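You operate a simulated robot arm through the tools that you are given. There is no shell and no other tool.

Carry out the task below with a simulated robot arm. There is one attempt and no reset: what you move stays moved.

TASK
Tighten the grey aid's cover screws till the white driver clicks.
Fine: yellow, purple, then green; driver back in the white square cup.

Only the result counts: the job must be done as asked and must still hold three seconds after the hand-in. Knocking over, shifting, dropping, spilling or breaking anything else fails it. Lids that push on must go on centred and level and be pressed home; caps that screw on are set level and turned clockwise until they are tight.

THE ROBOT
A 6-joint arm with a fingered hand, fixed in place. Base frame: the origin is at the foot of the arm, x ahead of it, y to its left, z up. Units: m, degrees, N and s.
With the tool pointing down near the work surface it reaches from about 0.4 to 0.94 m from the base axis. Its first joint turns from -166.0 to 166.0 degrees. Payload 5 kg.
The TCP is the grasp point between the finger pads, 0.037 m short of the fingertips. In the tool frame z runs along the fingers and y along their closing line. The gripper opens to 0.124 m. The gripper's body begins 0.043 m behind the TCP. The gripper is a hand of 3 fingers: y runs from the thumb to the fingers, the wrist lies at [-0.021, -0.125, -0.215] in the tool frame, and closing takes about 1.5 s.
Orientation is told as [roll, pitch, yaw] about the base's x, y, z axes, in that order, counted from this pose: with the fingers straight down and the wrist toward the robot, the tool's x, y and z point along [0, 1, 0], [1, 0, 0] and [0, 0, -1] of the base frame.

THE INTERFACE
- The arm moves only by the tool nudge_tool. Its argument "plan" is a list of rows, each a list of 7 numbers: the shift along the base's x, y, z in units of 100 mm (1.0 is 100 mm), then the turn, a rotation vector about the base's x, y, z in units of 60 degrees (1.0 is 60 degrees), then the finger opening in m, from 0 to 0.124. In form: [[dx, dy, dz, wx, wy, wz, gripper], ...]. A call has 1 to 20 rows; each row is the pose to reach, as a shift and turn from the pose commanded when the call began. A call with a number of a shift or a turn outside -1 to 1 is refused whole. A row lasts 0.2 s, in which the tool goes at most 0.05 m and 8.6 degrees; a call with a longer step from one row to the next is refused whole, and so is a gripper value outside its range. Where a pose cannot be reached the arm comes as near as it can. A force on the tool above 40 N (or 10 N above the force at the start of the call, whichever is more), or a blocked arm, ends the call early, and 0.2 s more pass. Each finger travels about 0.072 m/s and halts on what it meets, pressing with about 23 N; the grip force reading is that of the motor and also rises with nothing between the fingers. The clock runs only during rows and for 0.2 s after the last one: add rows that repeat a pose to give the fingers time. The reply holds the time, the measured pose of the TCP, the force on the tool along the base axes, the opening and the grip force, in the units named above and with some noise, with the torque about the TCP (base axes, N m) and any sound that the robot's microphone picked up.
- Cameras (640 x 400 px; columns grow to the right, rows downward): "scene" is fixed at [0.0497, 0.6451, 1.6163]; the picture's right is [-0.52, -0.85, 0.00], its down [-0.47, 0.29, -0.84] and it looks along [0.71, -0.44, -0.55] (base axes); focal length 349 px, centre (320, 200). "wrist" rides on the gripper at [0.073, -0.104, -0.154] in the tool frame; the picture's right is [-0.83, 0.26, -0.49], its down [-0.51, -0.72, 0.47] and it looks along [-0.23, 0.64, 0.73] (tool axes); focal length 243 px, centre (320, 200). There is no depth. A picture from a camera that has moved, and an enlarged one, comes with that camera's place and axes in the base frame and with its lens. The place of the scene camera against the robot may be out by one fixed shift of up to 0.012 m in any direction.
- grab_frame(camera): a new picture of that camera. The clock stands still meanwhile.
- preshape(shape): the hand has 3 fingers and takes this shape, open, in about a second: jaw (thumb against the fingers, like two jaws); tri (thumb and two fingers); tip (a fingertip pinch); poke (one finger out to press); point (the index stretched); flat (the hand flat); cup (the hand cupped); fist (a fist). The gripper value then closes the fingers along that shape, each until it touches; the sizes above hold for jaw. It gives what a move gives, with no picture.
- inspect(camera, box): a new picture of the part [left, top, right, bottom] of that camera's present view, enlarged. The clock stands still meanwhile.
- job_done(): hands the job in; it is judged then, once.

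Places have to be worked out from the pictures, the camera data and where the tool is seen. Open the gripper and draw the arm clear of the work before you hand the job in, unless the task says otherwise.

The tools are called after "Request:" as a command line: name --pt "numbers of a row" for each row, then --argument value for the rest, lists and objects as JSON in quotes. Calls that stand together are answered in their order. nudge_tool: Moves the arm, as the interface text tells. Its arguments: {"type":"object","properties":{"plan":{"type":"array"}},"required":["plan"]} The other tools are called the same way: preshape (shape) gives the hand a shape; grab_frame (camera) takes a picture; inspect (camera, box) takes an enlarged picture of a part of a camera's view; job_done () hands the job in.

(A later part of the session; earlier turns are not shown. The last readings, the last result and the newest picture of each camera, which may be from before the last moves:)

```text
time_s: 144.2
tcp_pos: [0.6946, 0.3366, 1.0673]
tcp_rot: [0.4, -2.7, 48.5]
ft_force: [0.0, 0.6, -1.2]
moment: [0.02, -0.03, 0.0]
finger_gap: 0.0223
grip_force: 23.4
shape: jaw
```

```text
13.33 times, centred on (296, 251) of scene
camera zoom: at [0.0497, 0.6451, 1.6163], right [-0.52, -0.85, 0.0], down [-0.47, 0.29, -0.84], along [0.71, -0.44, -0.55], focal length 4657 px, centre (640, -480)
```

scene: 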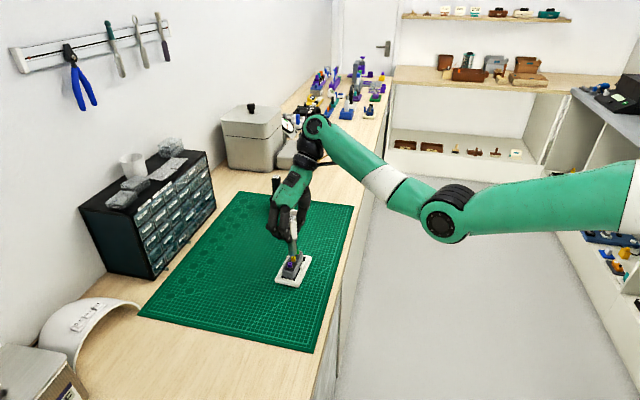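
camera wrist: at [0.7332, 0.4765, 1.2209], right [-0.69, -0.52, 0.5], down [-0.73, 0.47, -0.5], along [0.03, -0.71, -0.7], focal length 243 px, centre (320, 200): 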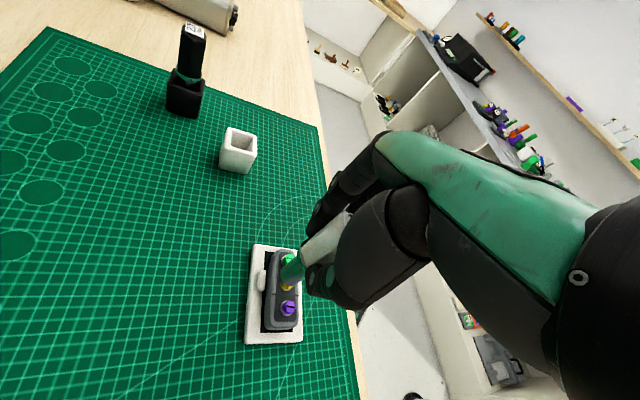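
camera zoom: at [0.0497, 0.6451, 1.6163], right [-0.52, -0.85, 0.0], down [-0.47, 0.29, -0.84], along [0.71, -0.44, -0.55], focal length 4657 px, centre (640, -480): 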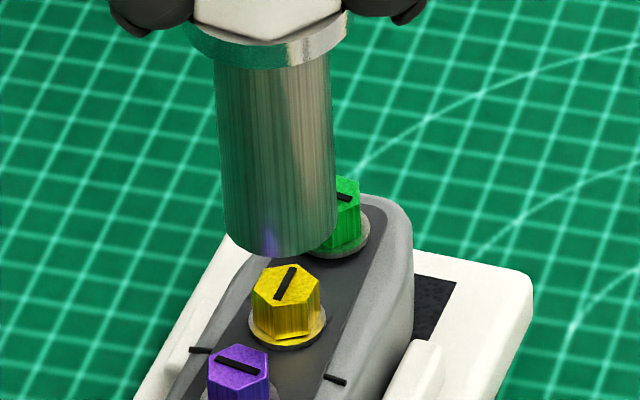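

Slot unchanged again. To find where it slips, I'll re-seat straight down and compare the shaft's streak texture before and after a turn, which tells whether the shaft stays with the screw (the clutch slipping) or rotates on it.

Request:
nudge_tool --pt "0 0 -0.05 0 0 0 0.0" --pt "0 0 -0.1 0 0 0 0.0" --pt "0 0 -0.15 0 0 0 0.0" --pt "0 0 -0.2 0 0 0 0.0" --pt "0 0 -0.24 0 0 0 0.0" --pt "0 0 -0.26 0 0 0 0.0" --pt "0 0 -0.264 0 0 0 0.0" --pt "0 0 -0.264 0 0 0 0.0"

Request:
inspect --camera "scene" --box '[290, 244, 304, 262]'

Request:
inspect --camera "wrist" --box '[270, 240, 310, 280]'

```text
time_s: 146.0
tcp_pos: [0.6946, 0.3367, 1.04]
tcp_rot: [0.3, -2.8, 48.3]
ft_force: [0.8, -0.2, 6.2]
moment: [0.02, -0.04, -0.01]
finger_gap: 0.0226
grip_force: 23.0
shape: jaw
```

```text
16.00 times, centred on (297, 253) of scene
camera zoom: at [0.0497, 0.6451, 1.6163], right [-0.52, -0.85, 0.0], down [-0.47, 0.29, -0.84], along [0.71, -0.44, -0.55], focal length 5588 px, centre (688, -648)
```

zoom: 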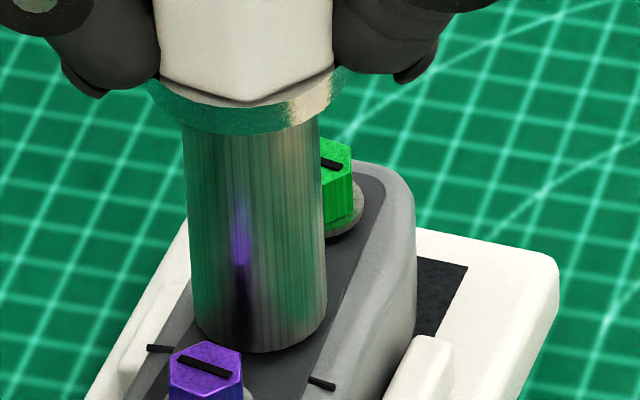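

```text
10.00 times, centred on (290, 260) of wrist
camera zoom: at [0.5669, 0.3023, 1.19], right [0.78, -0.38, 0.5], down [-0.09, -0.86, -0.51], along [0.62, 0.35, -0.7], focal length 2426 px, centre (620, -400)
```

zoom: 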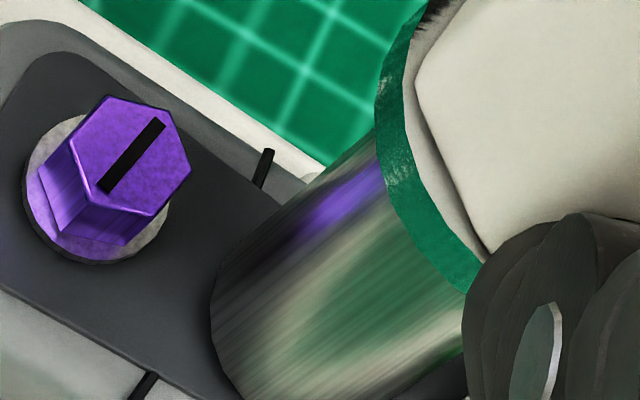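

I'll take a maximum-zoom wrist view of the collar and shaft now, then turn 24° and compare the same view.

Request:
inspect --camera "wrist" --box '[275, 240, 307, 270]'

Request:
nudge_tool --pt "-0.0022 0.0023 -0.002 0 0 -0.1 0.0" --pt "-0.0041 0.0048 -0.002 0 0 -0.2 0.0" --pt "-0.006 0.0075 -0.002 0 0 -0.3 0.0" --pt "-0.0073 0.0103 -0.002 0 0 -0.4 0.0" --pt "-0.0073 0.0103 -0.002 0 0 -0.4 0.0"

Request:
inspect --camera "wrist" --box '[275, 240, 307, 270]'

Request:
inspect --camera "scene" --box '[290, 244, 304, 262]'

```text
13.33 times, centred on (291, 255) of wrist
camera zoom: at [0.5669, 0.3023, 1.19], right [0.78, -0.38, 0.5], down [-0.09, -0.86, -0.51], along [0.62, 0.35, -0.7], focal length 3235 px, centre (707, -533)
```

zoom: 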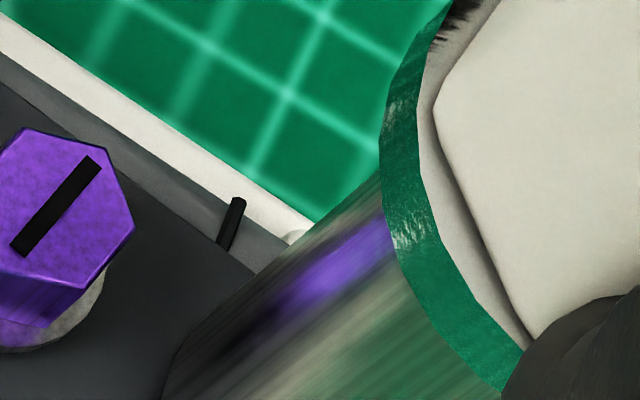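

```text
time_s: 147.2
tcp_pos: [0.6935, 0.3379, 1.0406]
tcp_rot: [0.2, -2.7, 24.4]
ft_force: [-0.1, 0.7, 6.1]
moment: [0.04, -0.06, 0.15]
finger_gap: 0.0224
grip_force: 23.2
shape: jaw
```

```text
13.33 times, centred on (291, 255) of wrist
camera zoom: at [0.562, 0.358, 1.1901], right [0.56, -0.66, 0.5], down [-0.43, -0.75, -0.51], along [0.71, 0.07, -0.7], focal length 3235 px, centre (707, -533)
```

zoom: 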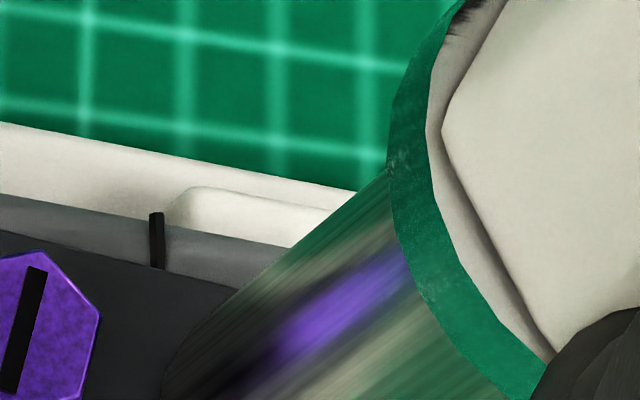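

```text
16.00 times, centred on (297, 253) of scene
camera zoom: at [0.0497, 0.6451, 1.6163], right [-0.52, -0.85, 0.0], down [-0.47, 0.29, -0.84], along [0.71, -0.44, -0.55], focal length 5588 px, centre (688, -648)
```

zoom: 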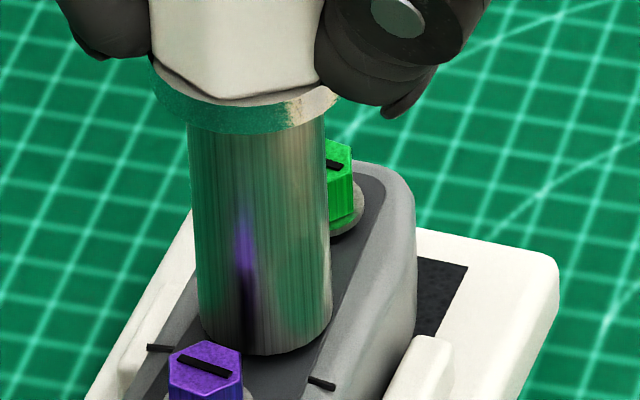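

The resisting torque seems independent of axial force and saturates near 0.15. I'll log torque in fine 4° steps to see the pattern: sawtooth from a clutch, or hex pop-over.

Request:
nudge_tool --pt "-0.0008 0.002 0 0 0 -0.0667 0.0"

Request:
nudge_tool --pt "-0.0007 0.002 0 0 0 -0.0667 0.0"

Request:
nudge_tool --pt "-0.0006 0.0021 0 0 0 -0.0667 0.0"

Request:
nudge_tool --pt "-0.0004 0.0021 0 0 0 -0.0667 0.0"

Request:
nudge_tool --pt "-0.0002 0.0022 0 0 0 -0.0667 0.0"

Request:
nudge_tool --pt "0 0.0022 0 0 0 -0.0667 0.0"

Request:
nudge_tool --pt "0.0002 0.0022 0 0 0 -0.0667 0.0"

Request:
nudge_tool --pt "0.0003 0.0021 0 0 0 -0.0667 0.0"

```text
time_s: 147.6
tcp_pos: [0.6948, 0.3372, 1.0396]
tcp_rot: [0.4, -2.7, 20.3]
ft_force: [0.1, 0.7, 7.6]
moment: [0.03, 0.01, 0.03]
finger_gap: 0.0226
grip_force: 22.8
shape: jaw
```

```text
time_s: 148.0
tcp_pos: [0.6943, 0.3387, 1.0401]
tcp_rot: [0.4, -2.6, 16.4]
ft_force: [0.0, -0.8, 7.2]
moment: [0.03, -0.02, 0.02]
finger_gap: 0.0227
grip_force: 23.0
shape: jaw
```

```text
time_s: 148.4
tcp_pos: [0.6935, 0.3378, 1.0398]
tcp_rot: [0.4, -2.7, 12.2]
ft_force: [0.3, 0.2, 8.1]
moment: [0.04, -0.02, 0.11]
finger_gap: 0.0224
grip_force: 23.1
shape: jaw
```

```text
time_s: 148.8
tcp_pos: [0.6937, 0.3378, 1.0402]
tcp_rot: [0.3, -2.7, 8.5]
ft_force: [0.0, -0.5, 9.5]
moment: [0.04, -0.05, 0.11]
finger_gap: 0.0224
grip_force: 23.6
shape: jaw
```

```text
time_s: 149.2
tcp_pos: [0.6937, 0.3381, 1.0409]
tcp_rot: [0.4, -2.7, 4.4]
ft_force: [-0.8, -0.8, 10.5]
moment: [0.0, 0.0, 0.12]
finger_gap: 0.0225
grip_force: 22.9
shape: jaw
```

```text
time_s: 149.6
tcp_pos: [0.6932, 0.3393, 1.0392]
tcp_rot: [0.4, -2.7, 0.3]
ft_force: [1.3, -0.3, 10.3]
moment: [0.04, -0.09, 0.17]
finger_gap: 0.0224
grip_force: 22.7
shape: jaw
```

```text
time_s: 150.0
tcp_pos: [0.6933, 0.3389, 1.0397]
tcp_rot: [0.4, -2.7, -3.6]
ft_force: [-0.2, 0.2, 9.5]
moment: [0.02, -0.05, 0.08]
finger_gap: 0.0229
grip_force: 22.9
shape: jaw
```

```text
time_s: 150.4
tcp_pos: [0.6948, 0.3399, 1.0399]
tcp_rot: [0.3, -2.7, -7.6]
ft_force: [-0.9, 1.0, 6.1]
moment: [-0.02, -0.03, 0.04]
finger_gap: 0.0227
grip_force: 22.4
shape: jaw
```

The pattern is a sawtooth, rising to about 0.15–0.17 and then dropping. I'll continue the log to get the period.

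Request:
nudge_tool --pt "0.0004 0.0021 0 0 0 -0.0667 0.0"

Request:
nudge_tool --pt "0.0005 0.0021 0 0 0 -0.0667 0.0"

Request:
nudge_tool --pt "0.0006 0.002 0 0 0 -0.0667 0.0"

Request:
nudge_tool --pt "0.0008 0.002 0 0 0 -0.0667 0.0"

Request:
nudge_tool --pt "0.0009 0.0019 0 0 0 -0.0667 0.0"

Request:
nudge_tool --pt "0.001 0.0019 0 0 0 -0.0667 0.0"

Request:
nudge_tool --pt "0.0012 0.0018 0 0 0 -0.0667 0.0"

Request:
nudge_tool --pt "0.0013 0.0017 0 0 0 -0.0667 0.0"

Request:
nudge_tool --pt "0.0014 0.0017 0 0 0 -0.0667 0.0"

Request:
nudge_tool --pt "0.0015 0.0016 0 0 0 -0.0667 0.0"

Request:
nudge_tool --pt "0.0016 0.0015 0 0 0 -0.0667 0.0"

Request:
nudge_tool --pt "0.0017 0.0014 0 0 0 -0.0667 0.0"

```text
time_s: 150.8
tcp_pos: [0.6939, 0.339, 1.0398]
tcp_rot: [0.3, -2.6, -11.6]
ft_force: [-0.6, -0.6, 4.6]
moment: [-0.01, 0.0, 0.09]
finger_gap: 0.0229
grip_force: 23.0
shape: jaw
```

```text
time_s: 151.2
tcp_pos: [0.6936, 0.3405, 1.0408]
tcp_rot: [0.3, -2.6, -15.6]
ft_force: [-1.4, -0.3, 5.0]
moment: [0.05, -0.05, 0.12]
finger_gap: 0.0227
grip_force: 23.1
shape: jaw
```

```text
time_s: 151.6
tcp_pos: [0.6947, 0.3388, 1.0375]
tcp_rot: [0.4, -2.7, -19.6]
ft_force: [-0.3, 0.3, 5.4]
moment: [0.02, -0.01, 0.15]
finger_gap: 0.0224
grip_force: 23.1
shape: jaw
```

```text
time_s: 152.0
tcp_pos: [0.6939, 0.34, 1.0394]
tcp_rot: [0.3, -2.7, -23.6]
ft_force: [0.6, 0.1, 7.1]
moment: [0.02, -0.05, 0.19]
finger_gap: 0.023
grip_force: 23.2
shape: jaw
```

```text
time_s: 152.4
tcp_pos: [0.6945, 0.3401, 1.0393]
tcp_rot: [0.4, -2.7, -27.6]
ft_force: [0.7, -0.8, 7.3]
moment: [0.01, 0.01, 0.07]
finger_gap: 0.0226
grip_force: 22.7
shape: jaw
```

```text
time_s: 152.8
tcp_pos: [0.6944, 0.34, 1.0396]
tcp_rot: [0.3, -2.7, -31.6]
ft_force: [0.6, 0.8, 4.5]
moment: [0.0, -0.05, 0.12]
finger_gap: 0.0229
grip_force: 22.8
shape: jaw
```

```text
time_s: 153.2
tcp_pos: [0.6934, 0.3409, 1.0396]
tcp_rot: [0.4, -2.7, -35.5]
ft_force: [0.2, -0.4, 4.4]
moment: [0.05, -0.03, 0.12]
finger_gap: 0.0226
grip_force: 23.3
shape: jaw
```

```text
time_s: 153.6
tcp_pos: [0.6943, 0.3414, 1.0396]
tcp_rot: [0.4, -2.7, -39.7]
ft_force: [0.5, -0.5, 6.4]
moment: [0.01, -0.02, 0.16]
finger_gap: 0.0226
grip_force: 23.4
shape: jaw
```

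```text
time_s: 154.0
tcp_pos: [0.6935, 0.3405, 1.039]
tcp_rot: [0.4, -2.7, -43.5]
ft_force: [0.7, -0.2, 7.1]
moment: [-0.05, -0.09, 0.17]
finger_gap: 0.0227
grip_force: 23.3
shape: jaw
```

```text
time_s: 154.4
tcp_pos: [0.6957, 0.3399, 1.0383]
tcp_rot: [0.4, -2.7, -47.6]
ft_force: [-0.5, 0.0, 8.4]
moment: [0.02, -0.04, 0.04]
finger_gap: 0.0227
grip_force: 23.5
shape: jaw
```

```text
time_s: 154.8
tcp_pos: [0.6939, 0.341, 1.0399]
tcp_rot: [0.5, -2.7, -51.5]
ft_force: [0.8, -0.6, 8.9]
moment: [-0.03, -0.08, 0.09]
finger_gap: 0.0225
grip_force: 23.2
shape: jaw
```

```text
time_s: 155.2
tcp_pos: [0.694, 0.3409, 1.0395]
tcp_rot: [0.4, -2.7, -55.5]
ft_force: [0.7, -0.4, 7.7]
moment: [-0.02, -0.03, 0.09]
finger_gap: 0.0227
grip_force: 23.4
shape: jaw
```

The log shows a regular sawtooth: release about every 22–24° at 0.15–0.19 N m, independent of axial force. That is exactly how a 15 cNm clutch would release on a tight screw. The release may be inaudible over arm motion, so I'll turn very slowly (1° per row) through the next one and listen.

Request:
nudge_tool --pt "0.0005 0.0003 0 0 0 -0.0167 0.0" --pt "0.0009 0.0006 0 0 0 -0.0333 0.0" --pt "0.0014 0.0008 0 0 0 -0.05 0.0" --pt "0.0019 0.0011 0 0 0 -0.0667 0.0" --pt "0.0023 0.0014 0 0 0 -0.0833 0.0" --pt "0.0028 0.0016 0 0 0 -0.1 0.0" --pt "0.0033 0.0018 0 0 0 -0.1167 0.0" --pt "0.0038 0.002 0 0 0 -0.1333 0.0" --pt "0.0043 0.0022 0 0 0 -0.15 0.0" --pt "0.0048 0.0024 0 0 0 -0.1667 0.0" --pt "0.0053 0.0026 0 0 0 -0.1833 0.0" --pt "0.0058 0.0028 0 0 0 -0.2 0.0"

```text
time_s: 157.8
tcp_pos: [0.695, 0.341, 1.0386]
tcp_rot: [0.3, -2.7, -67.5]
ft_force: [1.0, -0.4, 3.0]
moment: [0.03, -0.03, 0.02]
finger_gap: 0.0223
grip_force: 23.0
shape: jaw
```

A release again with no sound. One more discriminating test: turn 42° counter-clockwise. If the socket truly grips the screw, it will back off visibly; if not, only contact torque will appear.

Request:
nudge_tool --pt "-0.0029 -0.0014 0 0 0 0.1 0.0" --pt "-0.0056 -0.003 0 0 0 0.2 0.0" --pt "-0.0056 -0.003 0 0 0 0.2 0.0"

Request:
nudge_tool --pt "-0.0025 -0.002 0 0 0 0.1 0.0" --pt "-0.0048 -0.0042 0 0 0 0.2 0.0" --pt "-0.0048 -0.0042 0 0 0 0.2 0.0"

Request:
nudge_tool --pt "-0.002 -0.0025 0 0 0 0.1 0.0" --pt "-0.0038 -0.0051 0 0 0 0.2 0.0" --pt "-0.0038 -0.0051 0 0 0 0.2 0.0"

Request:
nudge_tool --pt "-0.0016 -0.0028 0 0 0 0.1 0.0" --pt "-0.0016 -0.0028 0.04 0 0 0.1 0.0" --pt "-0.0016 -0.0028 0.1 0 0 0.1 0.0" --pt "-0.0016 -0.0028 0.16 0 0 0.1 0.0" --pt "-0.0016 -0.0028 0.22 0 0 0.1 0.0" --pt "-0.0016 -0.0028 0.26 0 0 0.1 0.0" --pt "-0.0016 -0.0028 0.26 0 0 0.1 0.0"

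Request:
inspect --camera "scene" --box '[284, 236, 308, 266]'

Request:
inspect --camera "wrist" --box '[255, 235, 325, 305]'

```text
time_s: 158.6
tcp_pos: [0.6945, 0.3407, 1.0406]
tcp_rot: [0.4, -2.6, -55.5]
ft_force: [0.2, 0.6, 5.4]
moment: [0.04, -0.01, -0.03]
finger_gap: 0.0224
grip_force: 22.4
shape: jaw
```

```text
time_s: 159.4
tcp_pos: [0.6934, 0.341, 1.0391]
tcp_rot: [0.5, -2.7, -43.7]
ft_force: [0.2, -1.1, 6.7]
moment: [-0.01, -0.01, -0.08]
finger_gap: 0.0227
grip_force: 23.4
shape: jaw
```

```text
time_s: 160.2
tcp_pos: [0.693, 0.3405, 1.0406]
tcp_rot: [0.5, -2.7, -31.5]
ft_force: [0.2, -1.5, 6.8]
moment: [-0.04, 0.0, -0.13]
finger_gap: 0.0225
grip_force: 23.0
shape: jaw
```

```text
time_s: 161.8
tcp_pos: [0.6942, 0.3422, 1.0662]
tcp_rot: [0.4, -2.7, -25.6]
ft_force: [-0.5, -0.4, 0.1]
moment: [0.03, 0.02, 0.0]
finger_gap: 0.0226
grip_force: 22.7
shape: jaw
```

```text
13.33 times, centred on (296, 251) of scene
camera zoom: at [0.0497, 0.6451, 1.6163], right [-0.52, -0.85, 0.0], down [-0.47, 0.29, -0.84], along [0.71, -0.44, -0.55], focal length 4657 px, centre (640, -480)
```

zoom: 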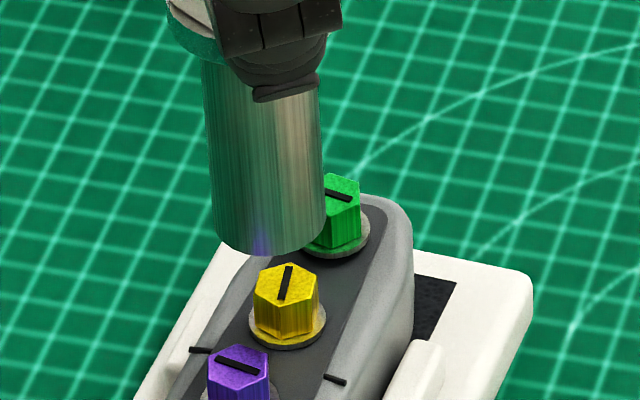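

```text
5.71 times, centred on (290, 270) of wrist
camera zoom: at [0.624, 0.4546, 1.2165], right [-0.14, -0.85, 0.5], down [-0.85, -0.15, -0.51], along [0.51, -0.5, -0.7], focal length 1386 px, centre (491, -200)
```

zoom: 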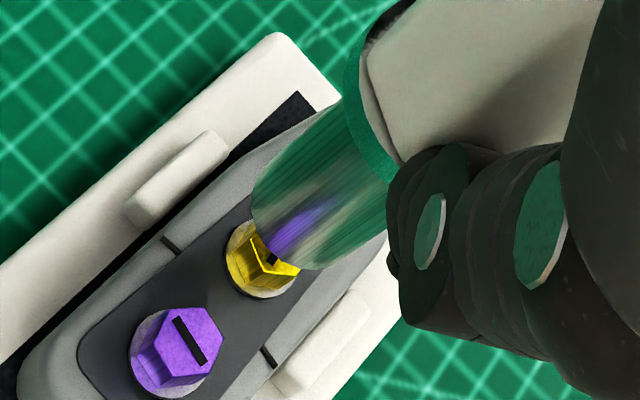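

The slot moved about 10° counter-clockwise, so the socket really does couple to the screw. Tightening just slips when the axial force sags or the axis drifts. I'll make a careful attempt: precise alignment near yaw 95° and a firm press of about 12–15 N maintained while turning about 30°.

Request:
nudge_tool --pt "0 0 0 0 0 0.125 0.0" --pt "0 0 0 0 0 0.25 0.0" --pt "0 0 0 0 0 0.375 0.0" --pt "0 0 0 0 0 0.5 0.0" --pt "0 0 0 0 0 0.625 0.0" --pt "0 0 0 0 0 0.75 0.0" --pt "0 0 0 0 0 0.875 0.0" --pt "0 0 0 0 0 1.0 0.0" --pt "0 0 0 0 0 1.0 0.0"

Request:
nudge_tool --pt "0 -0.01 0 0 0 0.125 0.0" --pt "0.005 -0.02 0 0 0 0.25 0.0" --pt "0.01 -0.03 0 0 0 0.375 0.0" --pt "0.015 -0.04 0 0 0 0.5 0.0" --pt "0.019 -0.05 0 0 0 0.625 0.0" --pt "0.019 -0.06 0 0 0 0.75 0.0" --pt "0.019 -0.064 0 0 0 0.875 0.0" --pt "0.019 -0.064 0 0 0 1.0 0.0" --pt "0.019 -0.064 0 0 0 1.0 0.0" --pt "0.019 -0.064 0 0 0 1.0 0.0"

Request:
inspect --camera "scene" --box '[284, 231, 308, 261]'

Request:
inspect --camera "wrist" --box '[255, 235, 325, 305]'

```text
time_s: 163.8
tcp_pos: [0.6941, 0.3407, 1.0657]
tcp_rot: [0.5, -2.7, 34.4]
ft_force: [-0.8, 0.8, -0.1]
moment: [-0.04, -0.03, 0.04]
finger_gap: 0.0224
grip_force: 22.9
shape: jaw
```

```text
time_s: 166.0
tcp_pos: [0.6967, 0.3342, 1.0651]
tcp_rot: [0.4, -2.6, 94.5]
ft_force: [-0.5, 0.1, -1.3]
moment: [0.03, -0.01, 0.03]
finger_gap: 0.0225
grip_force: 23.1
shape: jaw
```

```text
13.33 times, centred on (296, 246) of scene
camera zoom: at [0.0497, 0.6451, 1.6163], right [-0.52, -0.85, 0.0], down [-0.47, 0.29, -0.84], along [0.71, -0.44, -0.55], focal length 4657 px, centre (640, -413)
```

zoom: 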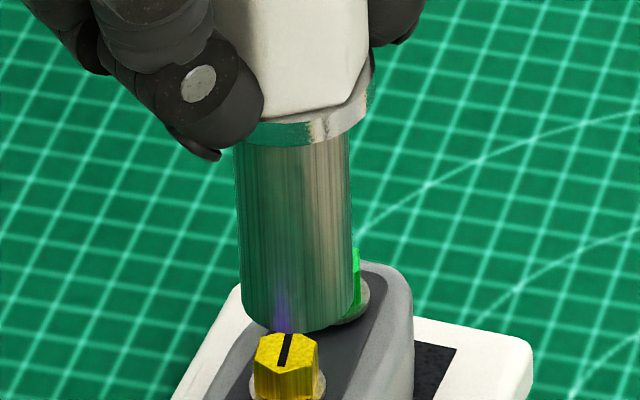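

```text
5.71 times, centred on (290, 270) of wrist
camera zoom: at [0.6326, 0.2185, 1.2152], right [0.81, 0.3, 0.5], down [0.56, -0.66, -0.51], along [0.17, 0.69, -0.7], focal length 1386 px, centre (491, -200)
```

zoom: 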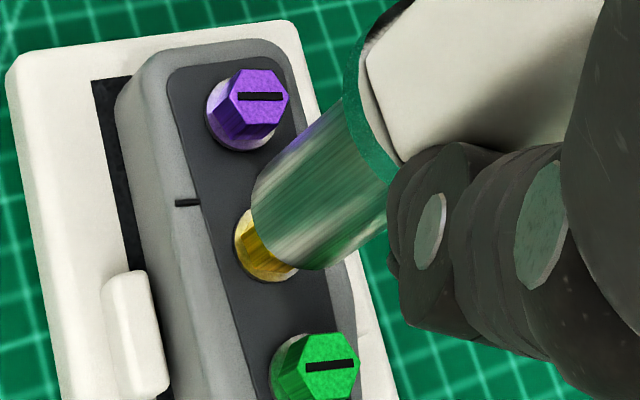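

Offsets here call for a move of (+2.5, +1.9) mm. Applying it with a small descent and rechecking.

Request:
nudge_tool --pt "0.012 0.01 0 0 0 0 0.0" --pt "0.025 0.019 0 0 0 0 0.0" --pt "0.025 0.019 -0.05 0 0 0 0.0" --pt "0.025 0.019 -0.05 0 0 0 0.0" --pt "0.025 0.019 -0.05 0 0 0 0.0"

Request:
inspect --camera "scene" --box '[284, 231, 308, 261]'

Request:
inspect --camera "wrist" --box '[255, 235, 325, 305]'

```text
time_s: 167.2
tcp_pos: [0.6988, 0.335, 1.0603]
tcp_rot: [0.4, -2.7, 94.4]
ft_force: [0.1, 0.2, 0.5]
moment: [-0.01, 0.03, -0.01]
finger_gap: 0.0228
grip_force: 23.1
shape: jaw
```

```text
13.33 times, centred on (296, 246) of scene
camera zoom: at [0.0497, 0.6451, 1.6163], right [-0.52, -0.85, 0.0], down [-0.47, 0.29, -0.84], along [0.71, -0.44, -0.55], focal length 4657 px, centre (640, -413)
```

zoom: 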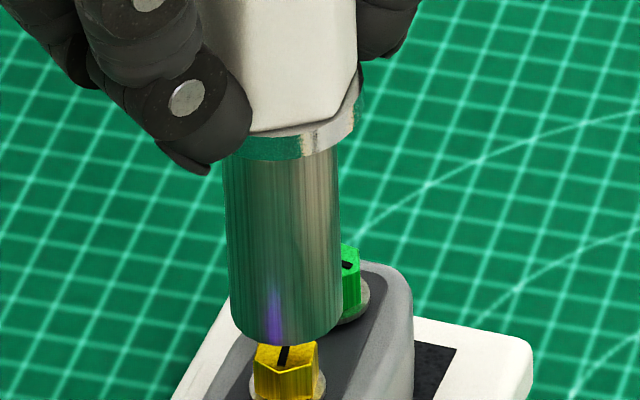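

```text
5.71 times, centred on (290, 270) of wrist
camera zoom: at [0.6349, 0.22, 1.2107], right [0.81, 0.3, 0.5], down [0.56, -0.66, -0.51], along [0.17, 0.69, -0.7], focal length 1386 px, centre (491, -200)
```

zoom: 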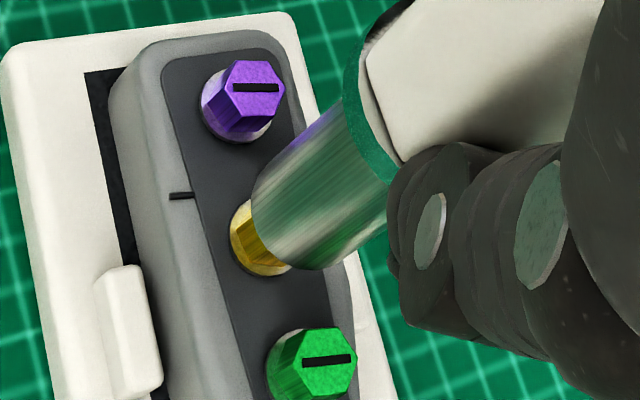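

Aligned within about 0.5 mm in both directions. Final trim (+0.2, +0.4) mm, then down over the head.

Request:
nudge_tool --pt "0.002 0.004 -0.04 0 0 0 0.0" --pt "0.002 0.004 -0.08 0 0 0 0.0" --pt "0.002 0.004 -0.11 0 0 0 0.0" --pt "0.002 0.004 -0.13 0 0 0 0.0" --pt "0.002 0.004 -0.13 0 0 0 0.0"

Request:
inspect --camera "scene" --box '[284, 236, 308, 266]'

Request:
nudge_tool --pt "0 0 -0.02 0 0 0 0.0" --pt "0 0 -0.04 0 0 0 0.0" --pt "0 0 -0.055 0 0 0 0.0" --pt "0 0 -0.065 0 0 0 0.0" --pt "0 0 -0.072 0 0 0 0.0" --pt "0 0 -0.072 0 0 0 0.0"

Request:
nudge_tool --pt "0 0 -0.008 0 0 0 0.0" --pt "0 0 -0.015 0 0 0 0.0" --pt "0 0 -0.015 0 0 0 0.0"

Request:
inspect --camera "scene" --box '[284, 236, 308, 266]'

```text
time_s: 168.4
tcp_pos: [0.6984, 0.3368, 1.0481]
tcp_rot: [0.4, -2.7, 94.5]
ft_force: [0.0, 0.8, -0.4]
moment: [0.0, -0.01, 0.01]
finger_gap: 0.0228
grip_force: 22.8
shape: jaw
```

```text
13.33 times, centred on (296, 251) of scene
camera zoom: at [0.0497, 0.6451, 1.6163], right [-0.52, -0.85, 0.0], down [-0.47, 0.29, -0.84], along [0.71, -0.44, -0.55], focal length 4657 px, centre (640, -480)
```

zoom: 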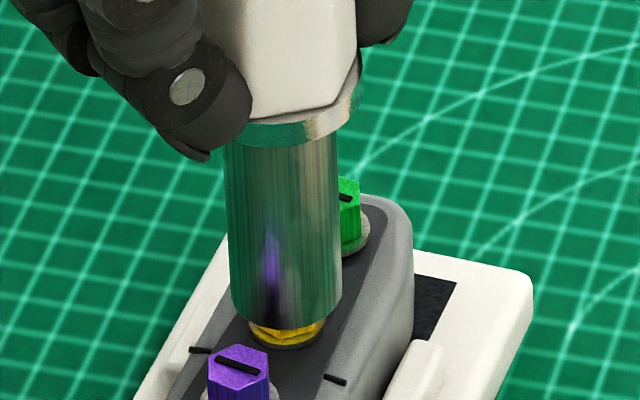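

```text
time_s: 169.8
tcp_pos: [0.6975, 0.3367, 1.04]
tcp_rot: [0.4, -2.7, 94.4]
ft_force: [-0.2, -0.1, 0.5]
moment: [-0.01, 0.02, 0.02]
finger_gap: 0.0227
grip_force: 23.1
shape: jaw
```

```text
time_s: 170.6
tcp_pos: [0.6989, 0.3369, 1.0395]
tcp_rot: [0.2, -2.7, 94.3]
ft_force: [0.5, 0.6, 11.9]
moment: [0.08, 0.0, 0.0]
finger_gap: 0.023
grip_force: 23.0
shape: jaw
```

```text
13.33 times, centred on (296, 251) of scene
camera zoom: at [0.0497, 0.6451, 1.6163], right [-0.52, -0.85, 0.0], down [-0.47, 0.29, -0.84], along [0.71, -0.44, -0.55], focal length 4657 px, centre (640, -480)
```

zoom: 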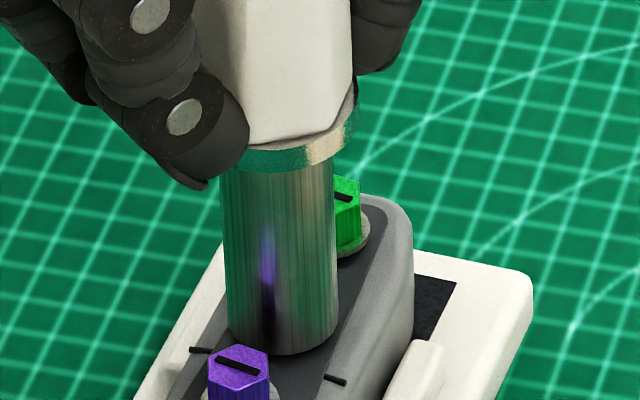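

Seated with 11.9 N. I'll turn 30° in steps with a gentle downward follow to hold the force.

Request:
nudge_tool --pt "-0.0034 -0.0011 -0.003 0 0 -0.1 0.0" --pt "-0.007 -0.0019 -0.005 0 0 -0.2 0.0"

Request:
nudge_tool --pt "-0.0035 -0.0004 -0.002 0 0 -0.1 0.0"

Request:
nudge_tool --pt "-0.0036 0.0 -0.002 0 0 -0.1 0.0"

Request:
nudge_tool --pt "-0.0036 0.0003 -0.002 0 0 -0.1 0.0"

Request:
nudge_tool --pt "-0.0034 0.0006 -0.002 0 0 -0.1 0.0"

```text
time_s: 171.2
tcp_pos: [0.6987, 0.336, 1.0376]
tcp_rot: [0.2, -2.8, 82.3]
ft_force: [-0.5, 0.7, 13.2]
moment: [0.09, 0.05, 0.09]
finger_gap: 0.0231
grip_force: 23.2
shape: jaw
```

```text
time_s: 171.6
tcp_pos: [0.6972, 0.3361, 1.0385]
tcp_rot: [0.4, -2.8, 76.3]
ft_force: [-1.2, -1.4, 15.1]
moment: [0.04, 0.05, 0.09]
finger_gap: 0.0233
grip_force: 22.8
shape: jaw
```

```text
time_s: 172.0
tcp_pos: [0.697, 0.3355, 1.0391]
tcp_rot: [0.4, -2.7, 70.4]
ft_force: [-1.0, -1.0, 17.9]
moment: [-0.01, -0.01, 0.11]
finger_gap: 0.0229
grip_force: 22.6
shape: jaw
```

```text
time_s: 172.4
tcp_pos: [0.6973, 0.3352, 1.0393]
tcp_rot: [0.3, -2.8, 64.3]
ft_force: [-0.7, 0.5, 17.1]
moment: [0.09, 0.03, 0.12]
finger_gap: 0.0231
grip_force: 23.0
shape: jaw
```

```text
time_s: 172.8
tcp_pos: [0.6972, 0.3362, 1.0387]
tcp_rot: [0.3, -2.8, 58.3]
ft_force: [-0.9, -0.9, 20.7]
moment: [0.05, 0.04, 0.12]
finger_gap: 0.023
grip_force: 22.9
shape: jaw
```

Torque is now steady at 0.09–0.12 rather than releasing, which suggests the screw is turning with the driver. Continuing in 6° steps.

Request:
nudge_tool --pt "-0.0031 0.0009 0 0 0 -0.1 0.0"

Request:
nudge_tool --pt "-0.003 0.0012 0 0 0 -0.1 0.0"

Request:
nudge_tool --pt "-0.0028 0.0016 0 0 0 -0.1 0.0"

Request:
nudge_tool --pt "-0.0026 0.002 0 0 0 -0.1 0.0"

Request:
inspect --camera "scene" --box '[282, 211, 306, 241]'

Request:
inspect --camera "scene" --box '[284, 236, 308, 266]'

```text
time_s: 173.2
tcp_pos: [0.6953, 0.3372, 1.0384]
tcp_rot: [0.3, -2.6, 52.5]
ft_force: [-0.4, 0.2, 20.7]
moment: [0.13, 0.01, 0.18]
finger_gap: 0.0235
grip_force: 22.6
shape: jaw
```

```text
time_s: 173.6
tcp_pos: [0.6969, 0.3361, 1.038]
tcp_rot: [0.3, -2.8, 46.3]
ft_force: [0.2, 0.2, 19.9]
moment: [0.11, -0.05, 0.09]
finger_gap: 0.0234
grip_force: 23.2
shape: jaw
```

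```text
time_s: 174.0
tcp_pos: [0.6938, 0.3357, 1.0386]
tcp_rot: [0.2, -2.7, 40.3]
ft_force: [0.7, 1.0, 17.8]
moment: [0.12, -0.08, 0.13]
finger_gap: 0.0234
grip_force: 23.4
shape: jaw
```

```text
time_s: 174.4
tcp_pos: [0.6953, 0.3358, 1.0391]
tcp_rot: [0.4, -2.7, 34.4]
ft_force: [-0.2, -0.8, 18.8]
moment: [0.05, -0.04, 0.12]
finger_gap: 0.0232
grip_force: 22.5
shape: jaw
```

```text
13.33 times, centred on (294, 226) of scene
camera zoom: at [0.0497, 0.6451, 1.6163], right [-0.52, -0.85, 0.0], down [-0.47, 0.29, -0.84], along [0.71, -0.44, -0.55], focal length 4657 px, centre (667, -147)
```

zoom: 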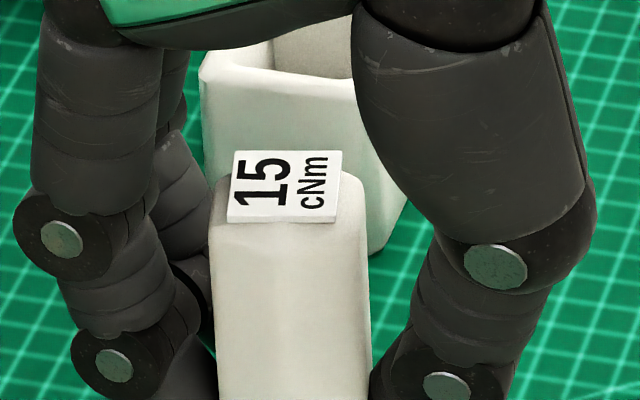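

```text
13.33 times, centred on (296, 251) of scene
camera zoom: at [0.0497, 0.6451, 1.6163], right [-0.52, -0.85, 0.0], down [-0.47, 0.29, -0.84], along [0.71, -0.44, -0.55], focal length 4657 px, centre (640, -480)
```

zoom: 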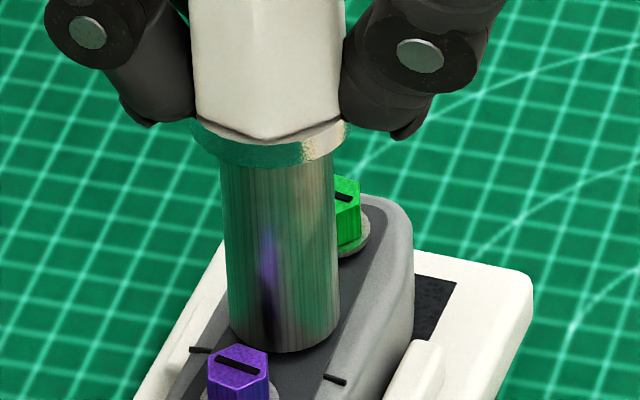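

The handle crept another 7° in the fingers, so the grip itself is near its torque limit. I'll lift and read the slot.

Request:
nudge_tool --pt "0 0 0.04 0 0 0 0.0" --pt "0 0 0.1 0 0 0 0.0" --pt "0 0 0.16 0 0 0 0.0" --pt "0 0 0.22 0 0 0 0.0" --pt "0 0 0.27 0 0 0 0.0" --pt "0 0 0.27 0 0 0 0.0"

Request:
inspect --camera "scene" --box '[284, 236, 308, 266]'

Request:
inspect --camera "wrist" --box '[240, 190, 360, 310]'

```text
time_s: 175.8
tcp_pos: [0.6951, 0.337, 1.065]
tcp_rot: [0.5, -2.6, 34.4]
ft_force: [-1.2, 0.5, -1.1]
moment: [-0.01, 0.0, 0.03]
finger_gap: 0.0224
grip_force: 23.0
shape: jaw
```

```text
13.33 times, centred on (296, 251) of scene
camera zoom: at [0.0497, 0.6451, 1.6163], right [-0.52, -0.85, 0.0], down [-0.47, 0.29, -0.84], along [0.71, -0.44, -0.55], focal length 4657 px, centre (640, -480)
```

zoom: 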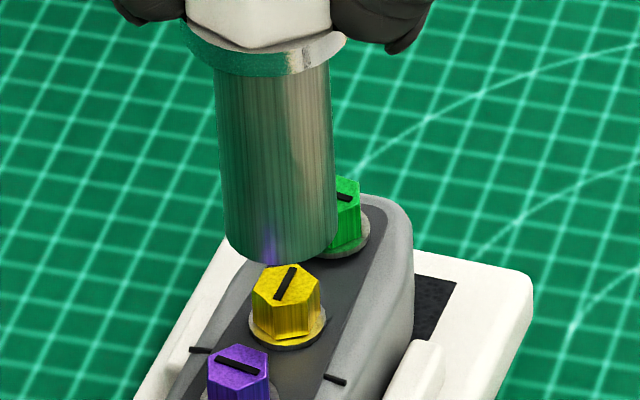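

```text
3.33 times, centred on (300, 250) of wrist
camera zoom: at [0.5611, 0.334, 1.2149], right [0.67, -0.55, 0.5], down [-0.29, -0.81, -0.51], along [0.68, 0.19, -0.7], focal length 809 px, centre (387, 33)
```

zoom: 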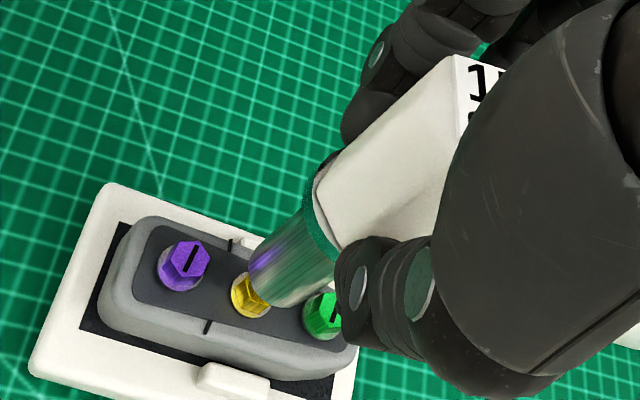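

The screw re-tightened to exactly the same stop at -49.5°, so it is at its stop but the poor, twisted fingertip grip limits the torque I can deliver. I'll set the driver back in its cup and regrip it squarely on the flats. First lift and carry it over.

Request:
nudge_tool --pt "0 0 0.2 0 0 0 0.0" --pt "0 0 0.45 0 0 0 0.0" --pt "0.2 -0.1 0.5 0 0 -0.05 0.0" --pt "0.45 -0.22 0.5 0 0 -0.11 0.0" --pt "0.7 -0.35 0.5 0 0 -0.17 0.0" --pt "0.95 -0.48 0.5 0 0 -0.223 0.0" --pt "0.95 -0.48 0.5 0 0 -0.223 0.0"

Request:
nudge_tool --pt "0.25 -0.12 0 0 0 0 0.0" --pt "0.5 -0.25 0 0 0 0 0.0" --pt "0.75 -0.37 0 0 0 0 0.0" --pt "0.95 -0.48 0 0 0 0 0.0" --pt "0.95 -0.48 0 0 0 0 0.0" --pt "0.95 -0.48 0 0 0 0 0.0"

Request:
grab_frame --camera "wrist"

Request:
inspect --camera "wrist" --box '[230, 200, 350, 320]'

Request:
inspect --camera "scene" --box '[270, 160, 318, 240]'

```text
time_s: 177.4
tcp_pos: [0.7919, 0.2872, 1.1164]
tcp_rot: [0.4, -2.6, 21.1]
ft_force: [-0.8, -1.1, -0.9]
moment: [-0.02, -0.01, -0.01]
finger_gap: 0.0224
grip_force: 22.5
shape: jaw
```

```text
time_s: 178.8
tcp_pos: [0.8866, 0.2392, 1.1156]
tcp_rot: [0.4, -2.7, 21.0]
ft_force: [-0.1, -0.2, -1.3]
moment: [-0.03, 0.03, 0.0]
finger_gap: 0.0222
grip_force: 22.9
shape: jaw
```

```text
taken
camera wrist: at [0.7572, 0.2686, 1.266], right [0.52, -0.69, 0.5], down [-0.47, -0.72, -0.51], along [0.71, 0.03, -0.7], focal length 243 px, centre (320, 200)
```

wrist: 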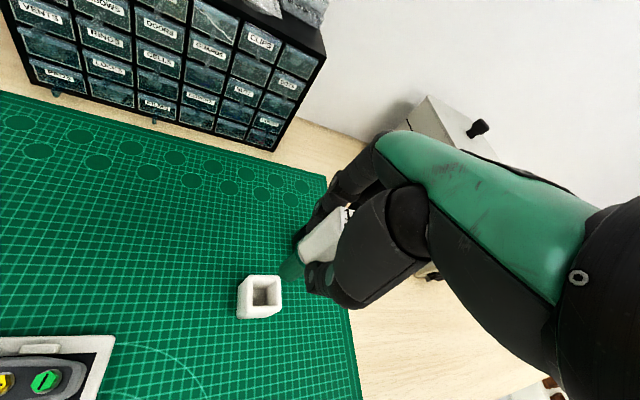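

```text
3.33 times, centred on (290, 260) of wrist
camera zoom: at [0.7572, 0.2686, 1.266], right [0.52, -0.69, 0.5], down [-0.47, -0.72, -0.51], along [0.71, 0.03, -0.7], focal length 809 px, centre (420, 0)
```

zoom: 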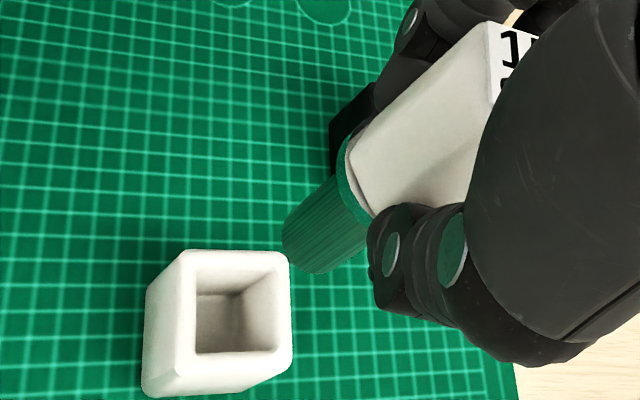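

```text
5.00 times, centred on (294, 200) of scene
camera zoom: at [0.0497, 0.6451, 1.6163], right [-0.52, -0.85, 0.0], down [-0.47, 0.29, -0.84], along [0.71, -0.44, -0.55], focal length 1746 px, centre (450, 200)
```

zoom: 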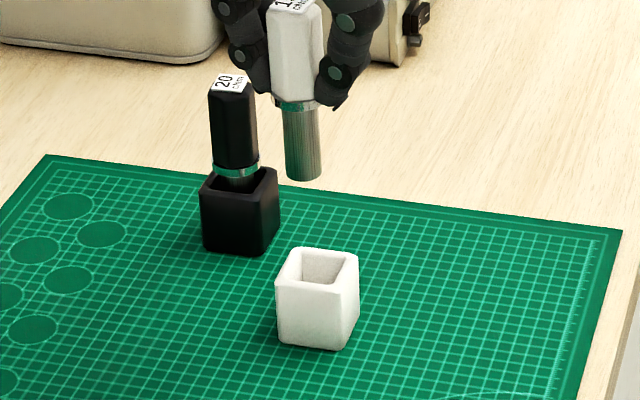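

Over the cup now. I'll zoom on the tip and the cup opening in both views to centre it properly before lowering.

Request:
inspect --camera "scene" --box '[280, 184, 308, 219]'

Request:
inspect --camera "wrist" --box '[235, 235, 315, 315]'

```text
11.43 times, centred on (294, 202) of scene
camera zoom: at [0.0497, 0.6451, 1.6163], right [-0.52, -0.85, 0.0], down [-0.47, 0.29, -0.84], along [0.71, -0.44, -0.55], focal length 3992 px, centre (617, 183)
```

zoom: 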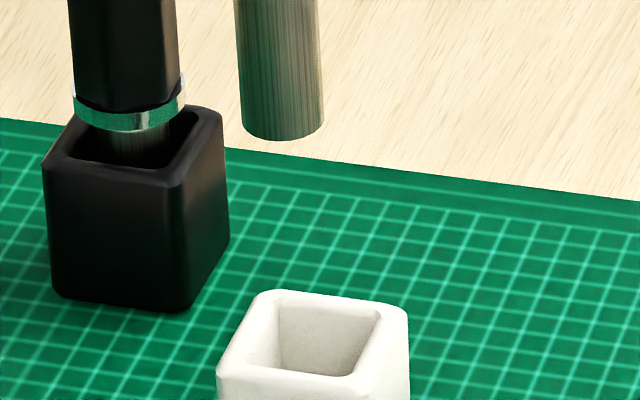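

```text
5.00 times, centred on (275, 275) of wrist
camera zoom: at [0.7572, 0.2686, 1.266], right [0.52, -0.69, 0.5], down [-0.47, -0.72, -0.51], along [0.71, 0.03, -0.7], focal length 1213 px, centre (545, -175)
```

zoom: 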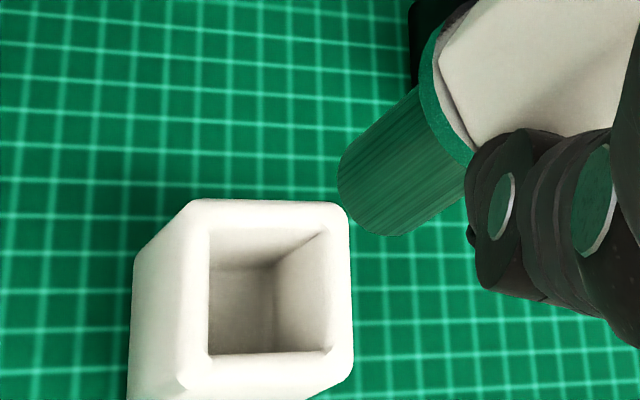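

Both views agree that the tip must move about 5 mm toward -y. I'll shift (-1, -5.1) mm and lower until the tip is just above the cup rim.

Request:
nudge_tool --pt "-0.005 -0.025 0 0 0 0 0.0" --pt "-0.01 -0.051 0 0 0 0 0.0" --pt "-0.01 -0.051 -0.2 0 0 0 0.0" --pt "-0.01 -0.051 -0.4 0 0 0 0.0" --pt "-0.01 -0.051 -0.6 0 0 0 0.0" --pt "-0.01 -0.051 -0.6 0 0 0 0.0"

Request:
inspect --camera "scene" --box '[274, 184, 314, 234]'

Request:
inspect --camera "wrist" --box '[245, 225, 325, 305]'

```text
time_s: 180.2
tcp_pos: [0.8856, 0.2356, 1.0549]
tcp_rot: [0.3, -2.7, 21.0]
ft_force: [0.1, -0.5, -0.2]
moment: [0.0, 0.0, 0.04]
finger_gap: 0.0222
grip_force: 23.3
shape: jaw
```

```text
8.00 times, centred on (294, 209) of scene
camera zoom: at [0.0497, 0.6451, 1.6163], right [-0.52, -0.85, 0.0], down [-0.47, 0.29, -0.84], along [0.71, -0.44, -0.55], focal length 2794 px, centre (528, 128)
```

zoom: 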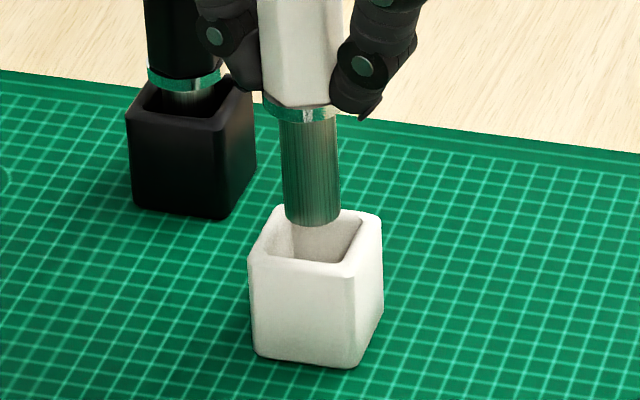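

```text
5.00 times, centred on (285, 265) of wrist
camera zoom: at [0.7554, 0.2642, 1.2046], right [0.52, -0.69, 0.5], down [-0.47, -0.72, -0.51], along [0.71, 0.03, -0.7], focal length 1213 px, centre (495, -125)
```

zoom: 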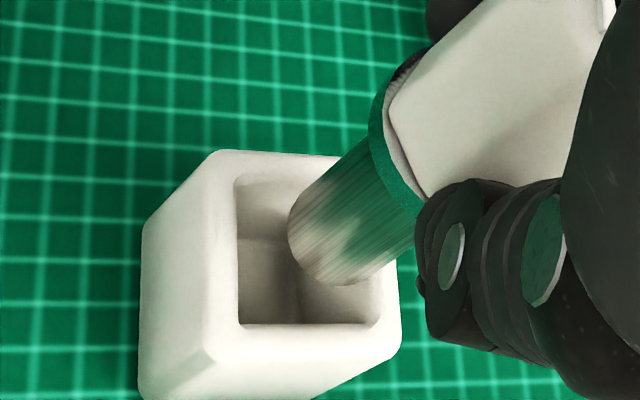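

Tip centred over the opening. Lowering 45 mm into the cup with the force limit as a guard.

Request:
nudge_tool --pt "0 0 -0.1 0 0 0 0.0" --pt "0 0 -0.2 0 0 0 0.0" --pt "0 0 -0.3 0 0 0 0.0" --pt "0 0 -0.4 0 0 0 0.0" --pt "0 0 -0.4 0 0 0 0.0"

Request:
inspect --camera "scene" --box '[274, 184, 314, 234]'

Request:
inspect --camera "wrist" --box '[245, 205, 345, 305]'

```text
time_s: 181.4
tcp_pos: [0.8839, 0.2349, 1.0138]
tcp_rot: [0.4, -2.6, 21.1]
ft_force: [-0.7, -0.8, -0.9]
moment: [0.01, -0.03, 0.02]
finger_gap: 0.0228
grip_force: 23.1
shape: jaw
```

```text
8.00 times, centred on (294, 209) of scene
camera zoom: at [0.0497, 0.6451, 1.6163], right [-0.52, -0.85, 0.0], down [-0.47, 0.29, -0.84], along [0.71, -0.44, -0.55], focal length 2794 px, centre (528, 128)
```

zoom: 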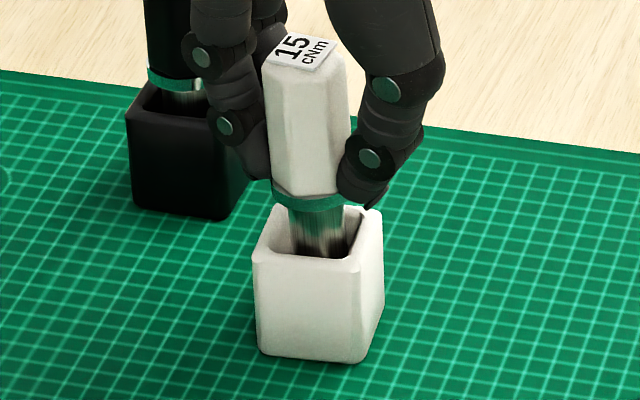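

```text
4.00 times, centred on (295, 255) of wrist
camera zoom: at [0.7535, 0.2634, 1.1636], right [0.52, -0.69, 0.5], down [-0.47, -0.72, -0.51], along [0.71, 0.03, -0.7], focal length 970 px, centre (420, -20)
```

zoom: 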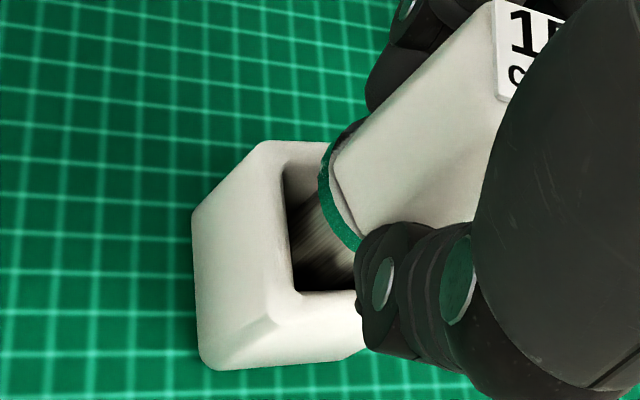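

The shaft is inside the cup with about 8 mm to go. Lowering gently until it touches the floor.

Request:
nudge_tool --pt "0 0 -0.02 0 0 0 0.0" --pt "0 0 -0.04 0 0 0 0.0" --pt "0 0 -0.055 0 0 0 0.0" --pt "0 0 -0.065 0 0 0 0.0" --pt "0 0 -0.065 0 0 0 0.0"

Request:
nudge_tool --pt "0 0 -0.01 0 0 0 0.0" --pt "0 0 -0.02 0 0 0 0.0" --pt "0 0 -0.02 0 0 0 0.0"

```text
time_s: 182.6
tcp_pos: [0.885, 0.2359, 1.0088]
tcp_rot: [0.4, -2.8, 21.0]
ft_force: [-1.2, 0.1, -0.9]
moment: [0.02, 0.01, 0.03]
finger_gap: 0.0223
grip_force: 23.0
shape: jaw
```

```text
time_s: 183.4
tcp_pos: [0.885, 0.2365, 1.0057]
tcp_rot: [0.3, -2.7, 21.0]
ft_force: [-0.8, 0.5, -2.1]
moment: [0.01, 0.01, 0.0]
finger_gap: 0.0226
grip_force: 22.9
shape: jaw
```

No contact yet; two more millimetres at a time.

Request:
nudge_tool --pt "0 0 -0.01 0 0 0 0.0" --pt "0 0 -0.02 0 0 0 0.0" --pt "0 0 -0.02 0 0 0 0.0"

Request:
inspect --camera "scene" --box '[274, 184, 314, 234]'

```text
time_s: 184.2
tcp_pos: [0.8848, 0.2352, 1.0029]
tcp_rot: [0.5, -2.7, 20.9]
ft_force: [-0.3, 0.9, -1.1]
moment: [0.02, -0.01, 0.02]
finger_gap: 0.0224
grip_force: 23.5
shape: jaw
```

```text
8.00 times, centred on (294, 209) of scene
camera zoom: at [0.0497, 0.6451, 1.6163], right [-0.52, -0.85, 0.0], down [-0.47, 0.29, -0.84], along [0.71, -0.44, -0.55], focal length 2794 px, centre (528, 128)
```

zoom: 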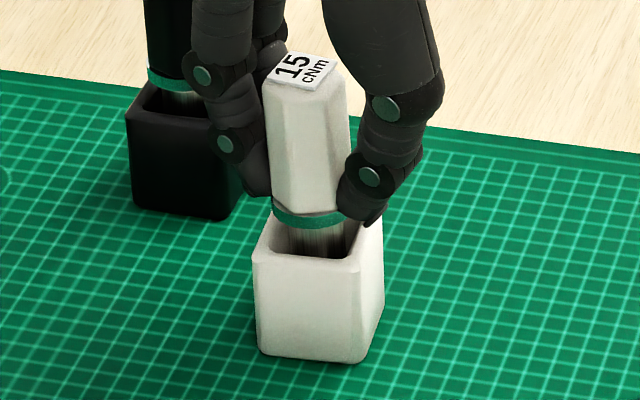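

About 2 mm above the floor by the picture. Lowering 2 mm more in half-millimetre rows.

Request:
nudge_tool --pt "0 0 -0.006 0 0 0 0.0" --pt "0 0 -0.012 0 0 0 0.0" --pt "0 0 -0.018 0 0 0 0.0" --pt "0 0 -0.018 0 0 0 0.0"

```text
time_s: 185.2
tcp_pos: [0.8856, 0.2355, 1.003]
tcp_rot: [0.4, -2.7, 21.0]
ft_force: [0.5, -0.2, -0.9]
moment: [0.0, 0.0, -0.02]
finger_gap: 0.0225
grip_force: 23.2
shape: jaw
```

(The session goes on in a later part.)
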